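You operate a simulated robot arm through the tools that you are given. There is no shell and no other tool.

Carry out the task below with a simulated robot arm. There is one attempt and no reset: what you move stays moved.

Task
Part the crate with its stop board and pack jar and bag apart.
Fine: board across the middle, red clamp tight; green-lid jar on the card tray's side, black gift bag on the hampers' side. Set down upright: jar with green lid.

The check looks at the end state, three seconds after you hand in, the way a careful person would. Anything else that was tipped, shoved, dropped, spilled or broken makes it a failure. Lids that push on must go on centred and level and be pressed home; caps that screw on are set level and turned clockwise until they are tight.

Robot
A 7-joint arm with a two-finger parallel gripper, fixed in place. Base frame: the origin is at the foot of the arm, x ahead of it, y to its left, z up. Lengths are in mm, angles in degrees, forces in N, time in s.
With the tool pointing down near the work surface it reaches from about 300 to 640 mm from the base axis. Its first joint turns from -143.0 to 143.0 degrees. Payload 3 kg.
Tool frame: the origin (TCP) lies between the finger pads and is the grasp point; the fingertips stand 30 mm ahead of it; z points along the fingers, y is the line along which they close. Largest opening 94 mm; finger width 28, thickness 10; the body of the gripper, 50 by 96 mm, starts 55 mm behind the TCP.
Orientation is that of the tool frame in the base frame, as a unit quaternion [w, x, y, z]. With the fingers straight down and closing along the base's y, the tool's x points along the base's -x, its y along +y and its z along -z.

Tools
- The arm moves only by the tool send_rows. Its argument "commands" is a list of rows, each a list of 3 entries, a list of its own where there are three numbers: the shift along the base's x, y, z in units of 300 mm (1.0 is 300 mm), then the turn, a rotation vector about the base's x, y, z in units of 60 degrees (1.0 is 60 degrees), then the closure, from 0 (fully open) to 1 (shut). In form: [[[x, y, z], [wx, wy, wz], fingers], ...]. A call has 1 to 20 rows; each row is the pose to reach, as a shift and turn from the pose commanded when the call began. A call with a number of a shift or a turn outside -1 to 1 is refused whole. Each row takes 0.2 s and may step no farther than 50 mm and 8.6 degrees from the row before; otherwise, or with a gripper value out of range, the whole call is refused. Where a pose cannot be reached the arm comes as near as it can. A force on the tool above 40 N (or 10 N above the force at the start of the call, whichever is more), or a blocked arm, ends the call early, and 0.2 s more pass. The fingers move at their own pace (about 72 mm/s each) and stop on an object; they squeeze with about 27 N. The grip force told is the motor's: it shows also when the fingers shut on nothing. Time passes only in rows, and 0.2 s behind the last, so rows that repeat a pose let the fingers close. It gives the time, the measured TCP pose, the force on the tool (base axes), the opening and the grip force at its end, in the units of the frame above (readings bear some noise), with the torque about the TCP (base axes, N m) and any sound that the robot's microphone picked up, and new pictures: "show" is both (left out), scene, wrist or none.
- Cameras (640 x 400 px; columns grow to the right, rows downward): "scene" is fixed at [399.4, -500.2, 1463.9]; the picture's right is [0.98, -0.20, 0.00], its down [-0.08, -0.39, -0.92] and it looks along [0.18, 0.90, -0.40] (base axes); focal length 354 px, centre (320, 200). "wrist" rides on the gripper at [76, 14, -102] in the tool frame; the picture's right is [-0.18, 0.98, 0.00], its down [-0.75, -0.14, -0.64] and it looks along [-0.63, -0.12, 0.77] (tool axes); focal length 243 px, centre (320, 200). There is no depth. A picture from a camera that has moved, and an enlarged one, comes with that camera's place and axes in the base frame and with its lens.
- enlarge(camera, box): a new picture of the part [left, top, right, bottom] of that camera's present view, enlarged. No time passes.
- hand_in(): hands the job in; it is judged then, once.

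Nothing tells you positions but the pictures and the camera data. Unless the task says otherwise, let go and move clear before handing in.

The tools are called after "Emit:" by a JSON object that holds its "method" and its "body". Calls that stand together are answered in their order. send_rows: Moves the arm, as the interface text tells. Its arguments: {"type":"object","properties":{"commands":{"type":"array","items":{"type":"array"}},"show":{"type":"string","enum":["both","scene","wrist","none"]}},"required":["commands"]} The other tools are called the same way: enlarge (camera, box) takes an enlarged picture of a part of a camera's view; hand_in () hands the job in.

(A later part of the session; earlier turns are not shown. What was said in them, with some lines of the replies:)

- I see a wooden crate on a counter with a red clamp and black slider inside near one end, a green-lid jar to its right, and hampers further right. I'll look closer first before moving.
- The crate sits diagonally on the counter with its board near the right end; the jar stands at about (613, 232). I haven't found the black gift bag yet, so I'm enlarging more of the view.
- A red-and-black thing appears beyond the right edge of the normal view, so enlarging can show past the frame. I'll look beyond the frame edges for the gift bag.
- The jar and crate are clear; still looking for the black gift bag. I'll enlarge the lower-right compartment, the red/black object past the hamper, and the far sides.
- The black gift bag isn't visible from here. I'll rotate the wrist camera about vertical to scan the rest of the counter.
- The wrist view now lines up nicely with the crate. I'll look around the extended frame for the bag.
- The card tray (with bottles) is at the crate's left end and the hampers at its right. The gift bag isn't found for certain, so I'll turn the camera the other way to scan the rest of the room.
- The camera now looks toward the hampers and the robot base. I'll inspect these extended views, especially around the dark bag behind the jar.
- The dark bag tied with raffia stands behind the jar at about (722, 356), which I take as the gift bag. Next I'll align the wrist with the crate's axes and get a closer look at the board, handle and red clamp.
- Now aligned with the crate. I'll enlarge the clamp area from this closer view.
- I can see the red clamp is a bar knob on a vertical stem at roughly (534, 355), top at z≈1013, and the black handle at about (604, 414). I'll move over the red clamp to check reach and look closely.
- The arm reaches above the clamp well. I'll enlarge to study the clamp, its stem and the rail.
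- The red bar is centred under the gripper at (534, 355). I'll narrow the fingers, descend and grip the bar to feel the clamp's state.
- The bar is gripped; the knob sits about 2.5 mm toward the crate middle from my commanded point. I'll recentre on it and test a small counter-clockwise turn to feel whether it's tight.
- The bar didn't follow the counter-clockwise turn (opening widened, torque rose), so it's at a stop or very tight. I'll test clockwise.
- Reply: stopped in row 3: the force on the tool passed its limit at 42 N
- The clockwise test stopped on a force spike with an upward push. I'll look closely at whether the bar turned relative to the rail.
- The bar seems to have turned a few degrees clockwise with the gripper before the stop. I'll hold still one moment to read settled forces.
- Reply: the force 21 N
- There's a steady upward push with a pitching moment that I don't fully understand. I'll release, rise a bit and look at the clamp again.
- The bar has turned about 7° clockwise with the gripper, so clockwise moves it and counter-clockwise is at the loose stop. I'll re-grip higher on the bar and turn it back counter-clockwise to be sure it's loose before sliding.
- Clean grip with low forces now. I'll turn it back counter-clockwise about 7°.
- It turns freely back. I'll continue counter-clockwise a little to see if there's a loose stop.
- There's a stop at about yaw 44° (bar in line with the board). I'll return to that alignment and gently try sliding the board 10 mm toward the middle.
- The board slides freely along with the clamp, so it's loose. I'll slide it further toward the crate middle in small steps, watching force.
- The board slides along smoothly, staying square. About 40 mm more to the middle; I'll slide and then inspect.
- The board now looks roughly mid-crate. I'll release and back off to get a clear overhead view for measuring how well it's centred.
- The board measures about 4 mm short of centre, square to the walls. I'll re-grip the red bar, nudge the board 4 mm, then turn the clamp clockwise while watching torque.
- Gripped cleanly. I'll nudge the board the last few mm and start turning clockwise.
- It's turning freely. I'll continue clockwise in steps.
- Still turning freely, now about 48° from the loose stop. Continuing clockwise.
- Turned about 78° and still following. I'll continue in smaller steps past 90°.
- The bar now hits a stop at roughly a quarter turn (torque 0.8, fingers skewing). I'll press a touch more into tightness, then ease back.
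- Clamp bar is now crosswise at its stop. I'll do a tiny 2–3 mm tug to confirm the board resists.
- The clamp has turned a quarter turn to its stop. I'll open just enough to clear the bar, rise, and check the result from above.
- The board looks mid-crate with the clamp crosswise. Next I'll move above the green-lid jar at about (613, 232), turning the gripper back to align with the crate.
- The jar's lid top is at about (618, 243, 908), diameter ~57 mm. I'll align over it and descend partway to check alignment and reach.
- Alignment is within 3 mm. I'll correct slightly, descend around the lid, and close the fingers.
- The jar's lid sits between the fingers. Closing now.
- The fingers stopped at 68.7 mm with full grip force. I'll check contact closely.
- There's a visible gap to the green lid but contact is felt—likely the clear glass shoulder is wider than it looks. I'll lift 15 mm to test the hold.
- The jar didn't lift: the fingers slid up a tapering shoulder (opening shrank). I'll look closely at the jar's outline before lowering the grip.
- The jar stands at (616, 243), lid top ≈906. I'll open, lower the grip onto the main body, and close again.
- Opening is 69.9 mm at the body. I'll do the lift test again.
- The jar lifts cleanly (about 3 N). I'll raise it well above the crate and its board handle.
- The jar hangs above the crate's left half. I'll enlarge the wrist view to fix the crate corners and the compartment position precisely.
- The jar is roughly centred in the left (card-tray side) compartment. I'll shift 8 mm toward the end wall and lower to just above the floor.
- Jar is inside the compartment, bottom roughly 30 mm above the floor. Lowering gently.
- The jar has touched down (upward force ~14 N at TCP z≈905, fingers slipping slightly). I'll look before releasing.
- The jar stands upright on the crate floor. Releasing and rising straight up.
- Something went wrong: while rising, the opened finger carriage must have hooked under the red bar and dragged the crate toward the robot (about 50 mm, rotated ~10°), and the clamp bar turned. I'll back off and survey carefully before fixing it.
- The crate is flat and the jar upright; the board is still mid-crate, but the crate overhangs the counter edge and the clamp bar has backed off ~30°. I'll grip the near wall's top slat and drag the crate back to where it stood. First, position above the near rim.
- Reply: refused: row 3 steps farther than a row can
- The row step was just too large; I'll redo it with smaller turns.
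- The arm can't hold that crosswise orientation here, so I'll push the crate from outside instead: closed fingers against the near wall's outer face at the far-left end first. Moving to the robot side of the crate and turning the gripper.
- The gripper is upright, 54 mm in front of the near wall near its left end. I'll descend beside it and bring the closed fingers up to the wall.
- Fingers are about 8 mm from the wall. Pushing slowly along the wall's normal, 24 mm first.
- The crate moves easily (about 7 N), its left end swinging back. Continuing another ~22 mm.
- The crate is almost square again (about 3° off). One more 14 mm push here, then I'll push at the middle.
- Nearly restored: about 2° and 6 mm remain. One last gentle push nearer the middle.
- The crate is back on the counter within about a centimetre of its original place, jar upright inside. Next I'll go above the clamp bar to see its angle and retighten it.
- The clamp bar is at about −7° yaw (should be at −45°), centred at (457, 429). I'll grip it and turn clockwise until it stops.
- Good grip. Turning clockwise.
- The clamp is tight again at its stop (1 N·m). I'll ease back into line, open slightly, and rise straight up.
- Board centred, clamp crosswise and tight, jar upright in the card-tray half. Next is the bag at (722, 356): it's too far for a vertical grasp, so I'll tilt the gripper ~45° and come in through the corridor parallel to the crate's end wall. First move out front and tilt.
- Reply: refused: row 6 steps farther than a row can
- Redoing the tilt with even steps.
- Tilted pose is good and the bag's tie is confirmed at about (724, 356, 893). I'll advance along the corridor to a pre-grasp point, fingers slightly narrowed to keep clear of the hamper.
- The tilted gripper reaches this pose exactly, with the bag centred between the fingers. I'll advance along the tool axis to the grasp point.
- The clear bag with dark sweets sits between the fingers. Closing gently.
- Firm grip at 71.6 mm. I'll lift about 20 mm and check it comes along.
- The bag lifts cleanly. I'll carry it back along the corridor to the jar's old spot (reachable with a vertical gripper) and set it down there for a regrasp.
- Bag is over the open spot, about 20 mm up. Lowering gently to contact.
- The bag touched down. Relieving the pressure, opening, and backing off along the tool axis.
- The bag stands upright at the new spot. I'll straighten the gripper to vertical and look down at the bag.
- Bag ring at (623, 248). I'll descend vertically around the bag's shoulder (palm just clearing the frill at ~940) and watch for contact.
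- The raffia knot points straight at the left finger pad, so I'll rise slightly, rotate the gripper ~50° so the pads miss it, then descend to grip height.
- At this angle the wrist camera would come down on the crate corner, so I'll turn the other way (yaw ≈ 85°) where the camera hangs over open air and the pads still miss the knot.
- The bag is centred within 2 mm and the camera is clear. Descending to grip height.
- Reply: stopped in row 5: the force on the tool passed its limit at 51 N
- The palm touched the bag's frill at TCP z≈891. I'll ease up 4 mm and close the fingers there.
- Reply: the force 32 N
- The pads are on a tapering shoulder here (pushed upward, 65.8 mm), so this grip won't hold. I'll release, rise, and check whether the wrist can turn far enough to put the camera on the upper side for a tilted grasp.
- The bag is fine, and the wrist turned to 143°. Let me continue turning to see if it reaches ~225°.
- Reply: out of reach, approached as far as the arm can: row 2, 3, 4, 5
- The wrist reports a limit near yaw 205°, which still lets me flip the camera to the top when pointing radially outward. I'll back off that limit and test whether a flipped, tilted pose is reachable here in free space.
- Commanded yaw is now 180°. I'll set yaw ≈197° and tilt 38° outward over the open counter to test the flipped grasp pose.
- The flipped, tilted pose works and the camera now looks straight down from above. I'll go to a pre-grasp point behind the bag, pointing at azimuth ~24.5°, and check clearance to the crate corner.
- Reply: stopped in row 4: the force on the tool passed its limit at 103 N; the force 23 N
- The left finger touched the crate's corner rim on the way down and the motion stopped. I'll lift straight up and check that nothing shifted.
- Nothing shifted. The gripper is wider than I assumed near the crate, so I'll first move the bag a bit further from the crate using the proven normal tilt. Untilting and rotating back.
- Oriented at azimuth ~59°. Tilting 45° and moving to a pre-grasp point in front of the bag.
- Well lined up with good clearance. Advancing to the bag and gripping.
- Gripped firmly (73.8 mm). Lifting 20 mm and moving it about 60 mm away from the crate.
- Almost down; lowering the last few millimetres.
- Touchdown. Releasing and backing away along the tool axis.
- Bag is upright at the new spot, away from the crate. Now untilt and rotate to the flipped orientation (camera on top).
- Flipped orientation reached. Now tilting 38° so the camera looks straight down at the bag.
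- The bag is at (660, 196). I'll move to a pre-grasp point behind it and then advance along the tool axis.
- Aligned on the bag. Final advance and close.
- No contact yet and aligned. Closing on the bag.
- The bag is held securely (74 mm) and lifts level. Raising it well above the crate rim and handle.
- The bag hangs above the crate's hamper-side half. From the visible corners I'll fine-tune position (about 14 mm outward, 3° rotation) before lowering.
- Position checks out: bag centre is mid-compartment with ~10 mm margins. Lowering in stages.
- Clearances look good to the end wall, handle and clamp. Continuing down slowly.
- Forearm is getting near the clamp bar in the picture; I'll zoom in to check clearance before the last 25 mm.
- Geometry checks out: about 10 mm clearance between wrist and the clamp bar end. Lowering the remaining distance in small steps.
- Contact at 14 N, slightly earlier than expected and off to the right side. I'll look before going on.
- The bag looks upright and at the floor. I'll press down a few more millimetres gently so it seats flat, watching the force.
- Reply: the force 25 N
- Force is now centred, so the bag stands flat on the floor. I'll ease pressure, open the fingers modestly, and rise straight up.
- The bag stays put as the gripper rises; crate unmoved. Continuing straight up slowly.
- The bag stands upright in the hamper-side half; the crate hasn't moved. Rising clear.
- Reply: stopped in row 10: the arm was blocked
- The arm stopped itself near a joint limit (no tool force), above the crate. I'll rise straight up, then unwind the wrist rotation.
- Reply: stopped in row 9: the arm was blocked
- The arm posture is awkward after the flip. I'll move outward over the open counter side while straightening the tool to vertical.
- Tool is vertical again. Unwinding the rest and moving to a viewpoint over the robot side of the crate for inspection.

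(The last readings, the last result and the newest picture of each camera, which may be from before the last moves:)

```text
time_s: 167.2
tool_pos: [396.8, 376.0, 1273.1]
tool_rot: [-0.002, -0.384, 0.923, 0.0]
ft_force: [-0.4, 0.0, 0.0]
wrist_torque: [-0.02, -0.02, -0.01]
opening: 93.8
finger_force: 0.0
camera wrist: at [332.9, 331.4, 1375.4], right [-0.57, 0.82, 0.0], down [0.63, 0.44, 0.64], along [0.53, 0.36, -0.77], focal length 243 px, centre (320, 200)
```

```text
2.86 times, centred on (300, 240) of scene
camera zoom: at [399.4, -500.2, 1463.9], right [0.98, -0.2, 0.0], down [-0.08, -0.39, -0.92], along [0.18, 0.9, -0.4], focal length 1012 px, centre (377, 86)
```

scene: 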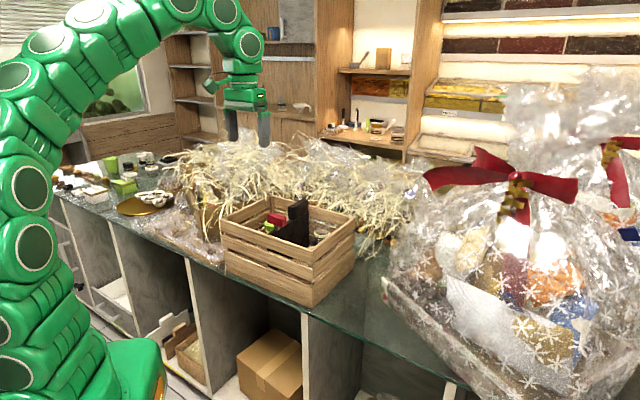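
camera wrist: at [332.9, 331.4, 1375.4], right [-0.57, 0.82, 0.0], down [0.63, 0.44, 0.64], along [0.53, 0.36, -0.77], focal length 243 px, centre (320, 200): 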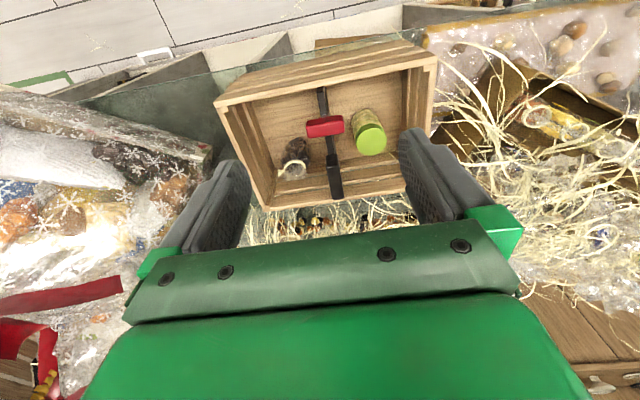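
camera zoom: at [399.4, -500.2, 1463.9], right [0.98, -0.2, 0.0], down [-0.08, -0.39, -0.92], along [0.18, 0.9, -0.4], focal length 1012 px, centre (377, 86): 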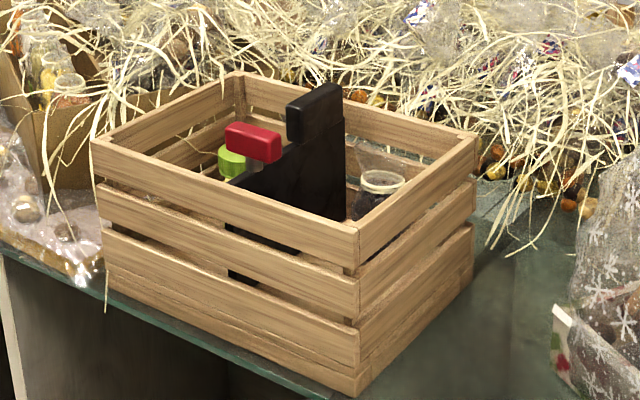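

Everything looks right: board centred (within ~2 mm), clamp crosswise and tight, jar and bag upright on their proper sides. The crate itself sits ~16 mm toward the hampers from where it started, so I'll gently pull it back by its end-wall rim. First position above that rim near the front corner.

Emit:
{"method": "send_rows", "body": {"commands": [[[0.1, -0.04, 0], [0, 0, 0], 0.3], [[0.22, -0.09, -0.03], [0, 0, 0], 0.47], [[0.34, -0.14, -0.1], [0, 0, 0], 0.47], [[0.46, -0.19, -0.2], [0, 0, 0], 0.47], [[0.56, -0.23, -0.32], [0, 0, 0], 0.47], [[0.562, -0.232, -0.46], [0, 0, 0], 0.47], [[0.562, -0.232, -0.6], [0, 0, 0], 0.47], [[0.562, -0.232, -0.7], [0, 0, 0], 0.47], [[0.562, -0.232, -0.7], [0, 0, 0], 0.47]], "show": "both"}}

Emit:
{"method": "enlarge", "body": {"camera": "wrist", "box": [200, 40, 440, 240]}}

Emit:
{"method": "enlarge", "body": {"camera": "scene", "box": [260, 170, 380, 310]}}

```text
time_s: 169.2
tool_pos: [567.3, 305.7, 1056.5]
tool_rot: [-0.001, -0.384, 0.923, -0.001]
ft_force: [0.3, -0.7, 0.0]
wrist_torque: [-0.02, -0.04, 0.02]
opening: 49.8
finger_force: 0.0
camera wrist: at [503.4, 261.4, 1159.2], right [-0.57, 0.82, 0.0], down [0.63, 0.44, 0.64], along [0.53, 0.36, -0.77], focal length 243 px, centre (320, 200)
```

scene: 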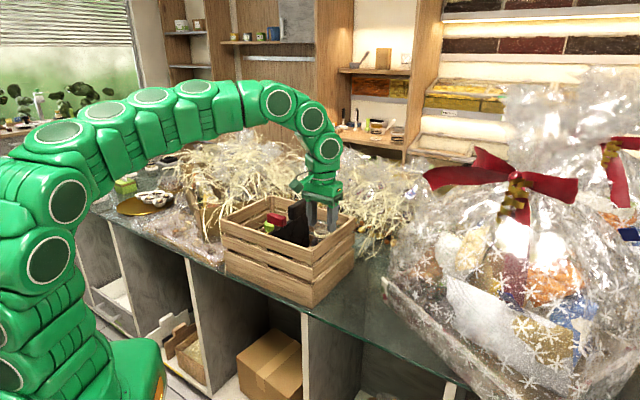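
wrist: 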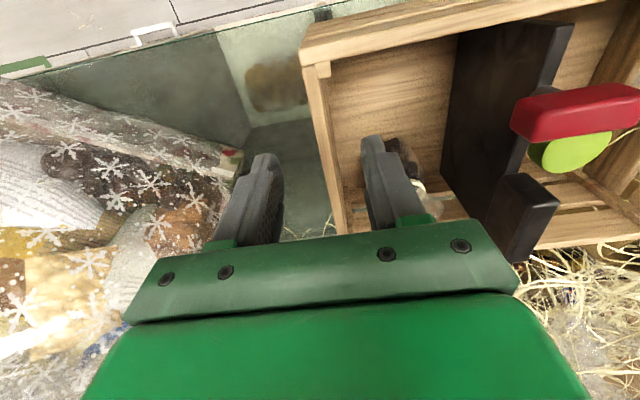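

```text
2.00 times, centred on (320, 140) of wrist
camera zoom: at [503.4, 261.4, 1159.2], right [-0.57, 0.82, 0.0], down [0.63, 0.44, 0.64], along [0.53, 0.36, -0.77], focal length 485 px, centre (320, 320)
```

zoom: 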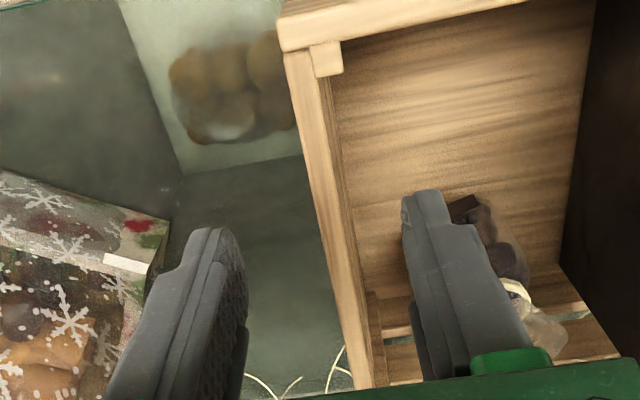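

```text
2.86 times, centred on (320, 240) of scene
camera zoom: at [399.4, -500.2, 1463.9], right [0.98, -0.2, 0.0], down [-0.08, -0.39, -0.92], along [0.18, 0.9, -0.4], focal length 1012 px, centre (320, 86)
```

zoom: 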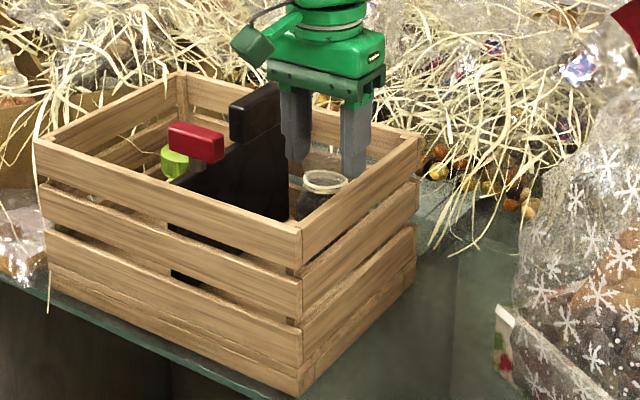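

The rim is centred between the fingers. Descending, gripping the end-wall top slat.

Emit:
{"method": "send_rows", "body": {"commands": [[[-0.005, 0.005, -0.1], [0, 0, 0], 0.47], [[-0.005, 0.005, -0.2], [0, 0, 0], 0.47], [[-0.005, 0.005, -0.275], [0, 0, 0], 0.47], [[-0.005, 0.005, -0.275], [0, 0, 0], 0.6], [[-0.005, 0.005, -0.275], [0, 0, 0], 0.8], [[-0.005, 0.005, -0.275], [0, 0, 0], 1], [[-0.005, 0.005, -0.275], [0, 0, 0], 1]], "show": "wrist"}}

```text
time_s: 170.8
tool_pos: [564.3, 308.9, 977.8]
tool_rot: [-0.003, -0.383, 0.924, -0.001]
ft_force: [3.4, -8.6, 0.2]
wrist_torque: [-0.26, 0.24, 0.33]
opening: 14.4
finger_force: 26.6
camera wrist: at [502.4, 263.4, 1079.7], right [-0.57, 0.82, 0.0], down [0.63, 0.44, 0.64], along [0.53, 0.36, -0.77], focal length 243 px, centre (320, 200)
```

wrist: 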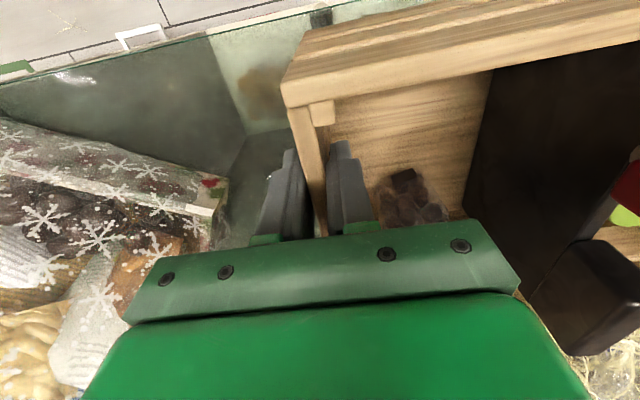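

Slat gripped (14 mm). Pulling the crate gently about 16 mm back toward its original place.

Emit:
{"method": "send_rows", "body": {"commands": [[[-0.008, 0.008, 0], [0, 0, -0.003], 1], [[-0.016, 0.016, 0], [0, 0, -0.006], 1], [[-0.024, 0.024, 0], [0, 0, -0.009], 1], [[-0.032, 0.032, 0], [0, 0, -0.012], 1], [[-0.04, 0.04, 0], [0, 0, -0.013], 1], [[-0.04, 0.04, 0], [0, 0, -0.013], 1]], "show": "both"}}

Emit:
{"method": "enlarge", "body": {"camera": "scene", "box": [182, 170, 438, 330]}}

```text
time_s: 172.2
tool_pos: [551.7, 321.4, 979.7]
tool_rot: [-0.001, -0.377, 0.926, -0.001]
ft_force: [2.1, -2.7, -0.4]
wrist_torque: [0.2, -0.27, -0.16]
opening: 14.7
finger_force: 27.3
camera wrist: at [489.3, 276.9, 1080.8], right [-0.56, 0.83, 0.0], down [0.64, 0.43, 0.64], along [0.53, 0.35, -0.77], focal length 243 px, centre (320, 200)
```

scene: 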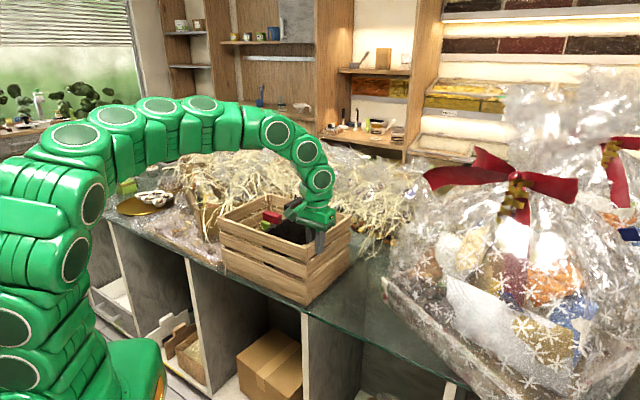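
wrist: 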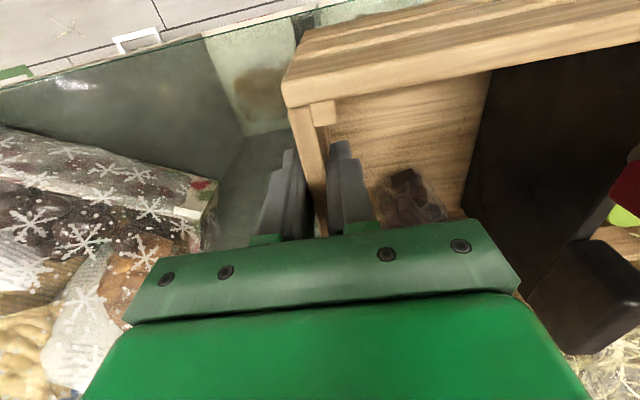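

```text
2.50 times, centred on (310, 250) of scene
camera zoom: at [399.4, -500.2, 1463.9], right [0.98, -0.2, 0.0], down [-0.08, -0.39, -0.92], along [0.18, 0.9, -0.4], focal length 885 px, centre (345, 75)
```

zoom: 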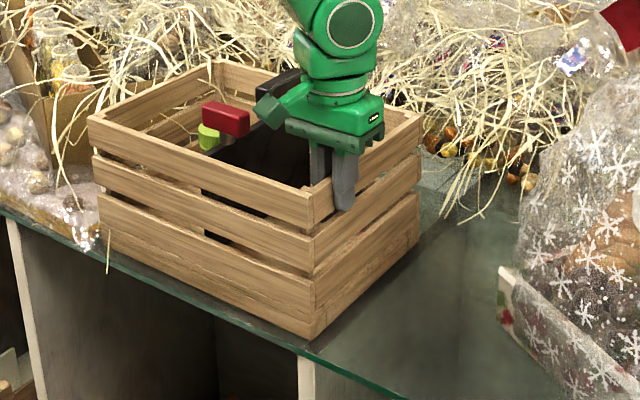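

The crate corners now match the original picture almost pixel for pixel. Releasing the rim and rising straight up.

Emit:
{"method": "send_rows", "body": {"commands": [[[0, 0, 0], [0, 0, 0], 0.8], [[0, 0, 0], [0, 0, 0], 0.6], [[0, 0, 0], [0, 0, 0], 0.6], [[0, 0, 0.06], [0, 0, 0], 0.6], [[0, 0, 0.16], [0, 0, 0], 0.6], [[0, 0, 0.3], [0, 0, 0], 0.6], [[0, 0, 0.45], [0, 0, 0], 0.4], [[-0.08, 0, 0.6], [0, 0, 0], 0.2], [[-0.18, 0.02, 0.72], [0, 0, 0], 0], [[-0.29, 0.06, 0.82], [0, 0, 0], 0], [[-0.4, 0.12, 0.9], [0, 0, 0], 0], [[-0.48, 0.17, 0.96], [0, 0, 0], 0], [[-0.5, 0.18, 0.97], [0, 0, 0], 0], [[-0.5, 0.18, 0.97], [0, 0, 0], 0]], "show": "both"}}

Emit:
{"method": "enlarge", "body": {"camera": "scene", "box": [182, 170, 438, 330]}}

Emit:
{"method": "enlarge", "body": {"camera": "wrist", "box": [150, 0, 500, 220]}}

```text
refused: row 8 steps farther than a row can; nothing moved
```

```text
2.50 times, centred on (310, 250) of scene
camera zoom: at [399.4, -500.2, 1463.9], right [0.98, -0.2, 0.0], down [-0.08, -0.39, -0.92], along [0.18, 0.9, -0.4], focal length 885 px, centre (345, 75)
```

zoom: 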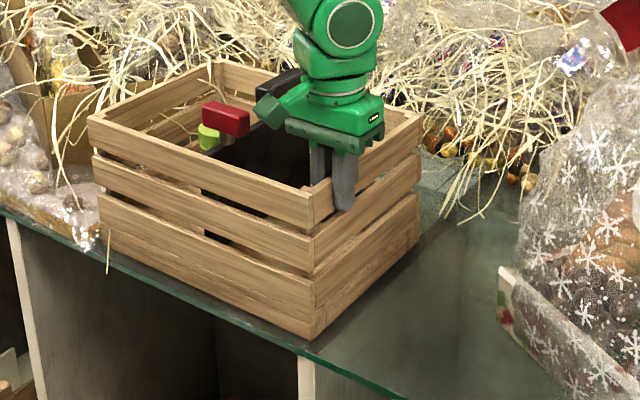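

```text
1.82 times, centred on (325, 110) of wrist
camera zoom: at [489.3, 276.9, 1080.8], right [-0.56, 0.83, 0.0], down [0.64, 0.43, 0.64], along [0.53, 0.35, -0.77], focal length 441 px, centre (311, 364)
```

zoom: 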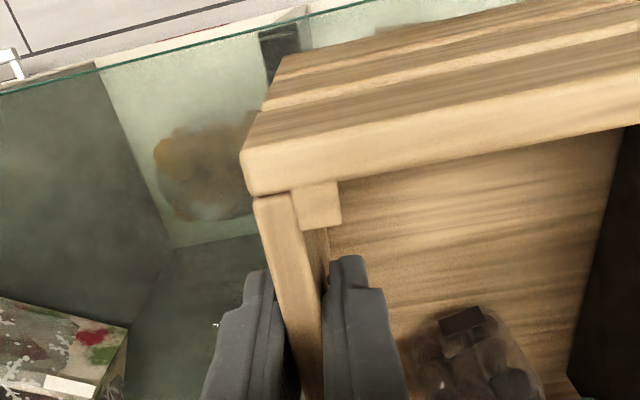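

One row stepped too far; redoing the release and rise with smaller steps.

Emit:
{"method": "send_rows", "body": {"commands": [[[0, 0, 0], [0, 0, 0], 0.8], [[0, 0, 0], [0, 0, 0], 0.6], [[0, 0, 0], [0, 0, 0], 0.6], [[0, 0, 0.06], [0, 0, 0], 0.6], [[0, 0, 0.16], [0, 0, 0], 0.6], [[0, 0, 0.3], [0, 0, 0], 0.6], [[0, 0, 0.44], [0, 0, 0], 0.4], [[-0.05, 0, 0.56], [0, 0, 0], 0.2], [[-0.13, 0.02, 0.67], [0, 0, 0], 0], [[-0.23, 0.05, 0.76], [0, 0, 0], 0], [[-0.34, 0.1, 0.84], [0, 0, 0], 0], [[-0.44, 0.15, 0.9], [0, 0, 0], 0], [[-0.5, 0.18, 0.95], [0, 0, 0], 0], [[-0.5, 0.18, 0.95], [0, 0, 0], 0]], "show": "both"}}

Emit:
{"method": "enlarge", "body": {"camera": "scene", "box": [182, 170, 438, 330]}}

Emit:
{"method": "enlarge", "body": {"camera": "wrist", "box": [150, 0, 500, 220]}}

```text
time_s: 175.2
tool_pos: [399.9, 374.9, 1263.5]
tool_rot: [-0.002, -0.377, 0.926, -0.001]
ft_force: [-0.1, 0.7, -0.5]
wrist_torque: [0.04, -0.03, -0.02]
opening: 93.9
finger_force: 0.1
camera wrist: at [336.2, 331.6, 1366.4], right [-0.55, 0.83, 0.0], down [0.64, 0.43, 0.64], along [0.53, 0.35, -0.77], focal length 243 px, centre (320, 200)
```

scene: 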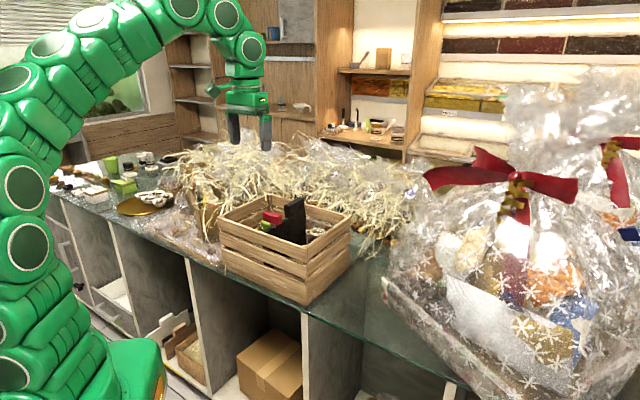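
wrist: 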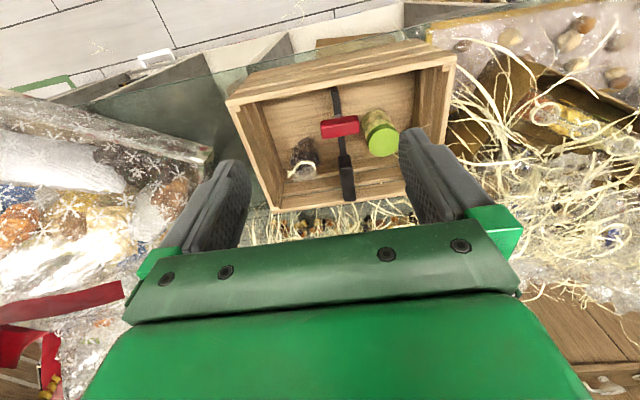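

```text
2.50 times, centred on (310, 250) of scene
camera zoom: at [399.4, -500.2, 1463.9], right [0.98, -0.2, 0.0], down [-0.08, -0.39, -0.92], along [0.18, 0.9, -0.4], focal length 885 px, centre (345, 75)
```

zoom: 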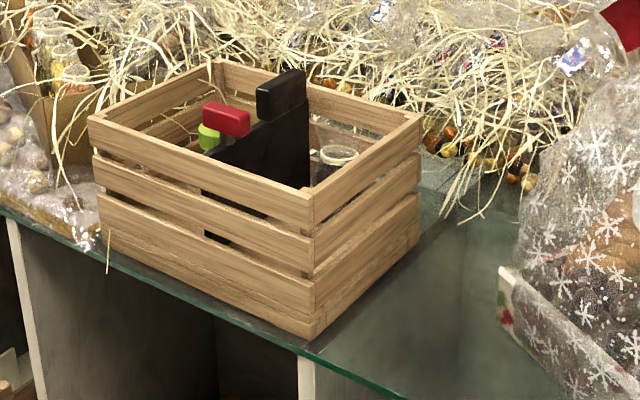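

```text
1.82 times, centred on (325, 110) of wrist
camera zoom: at [336.2, 331.6, 1366.4], right [-0.55, 0.83, 0.0], down [0.64, 0.43, 0.64], along [0.53, 0.35, -0.77], focal length 441 px, centre (311, 364)
```

zoom: 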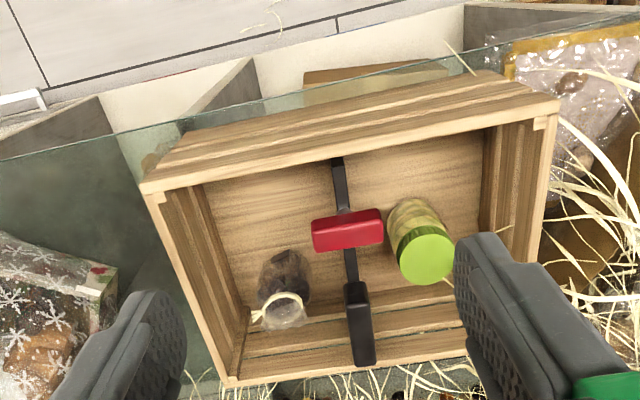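

The crate is back in its original place with the board across the middle and the red clamp crosswise at its stop. The green-lid jar stands upright on the card-tray side and the black bag upright on the hamper side. The gripper is empty and clear, so I'm handing in.

Emit:
{"method": "hand_in", "body": {}}

```text
The job is handed in.
```

I've handed the job in. In the last pictures everything matches what you asked for:

- **Board:** it stands across the middle of the crate, within about 2 mm of centre.
- **Red clamp:** it is turned clockwise to its stop. I had to tighten it twice, for the reason below.
- **Jar:** the green-lid jar stands upright in the half by the card tray.
- **Bag:** the black bag stands upright in the half by the hampers. I took it to be the clear bag of dark sweets tied with raffia, the only bag I could find on the counter.

**Crate was moved:** while lifting away from the jar, the gripper caught the clamp bar. It dragged the crate about 50 mm toward the robot and loosened the clamp. The crate was pushed and pulled back until its corners lined up almost exactly with the first picture, and nothing tipped.

**Other contact:** a finger later bumped the crate's corner hard (103 N), but nothing visibly shifted. Lowering over the bag, the gripper also pressed on its top with about 51 N; the bag stayed upright. It took four grips to get the bag into the crate, and I stood it on the counter twice on the way.
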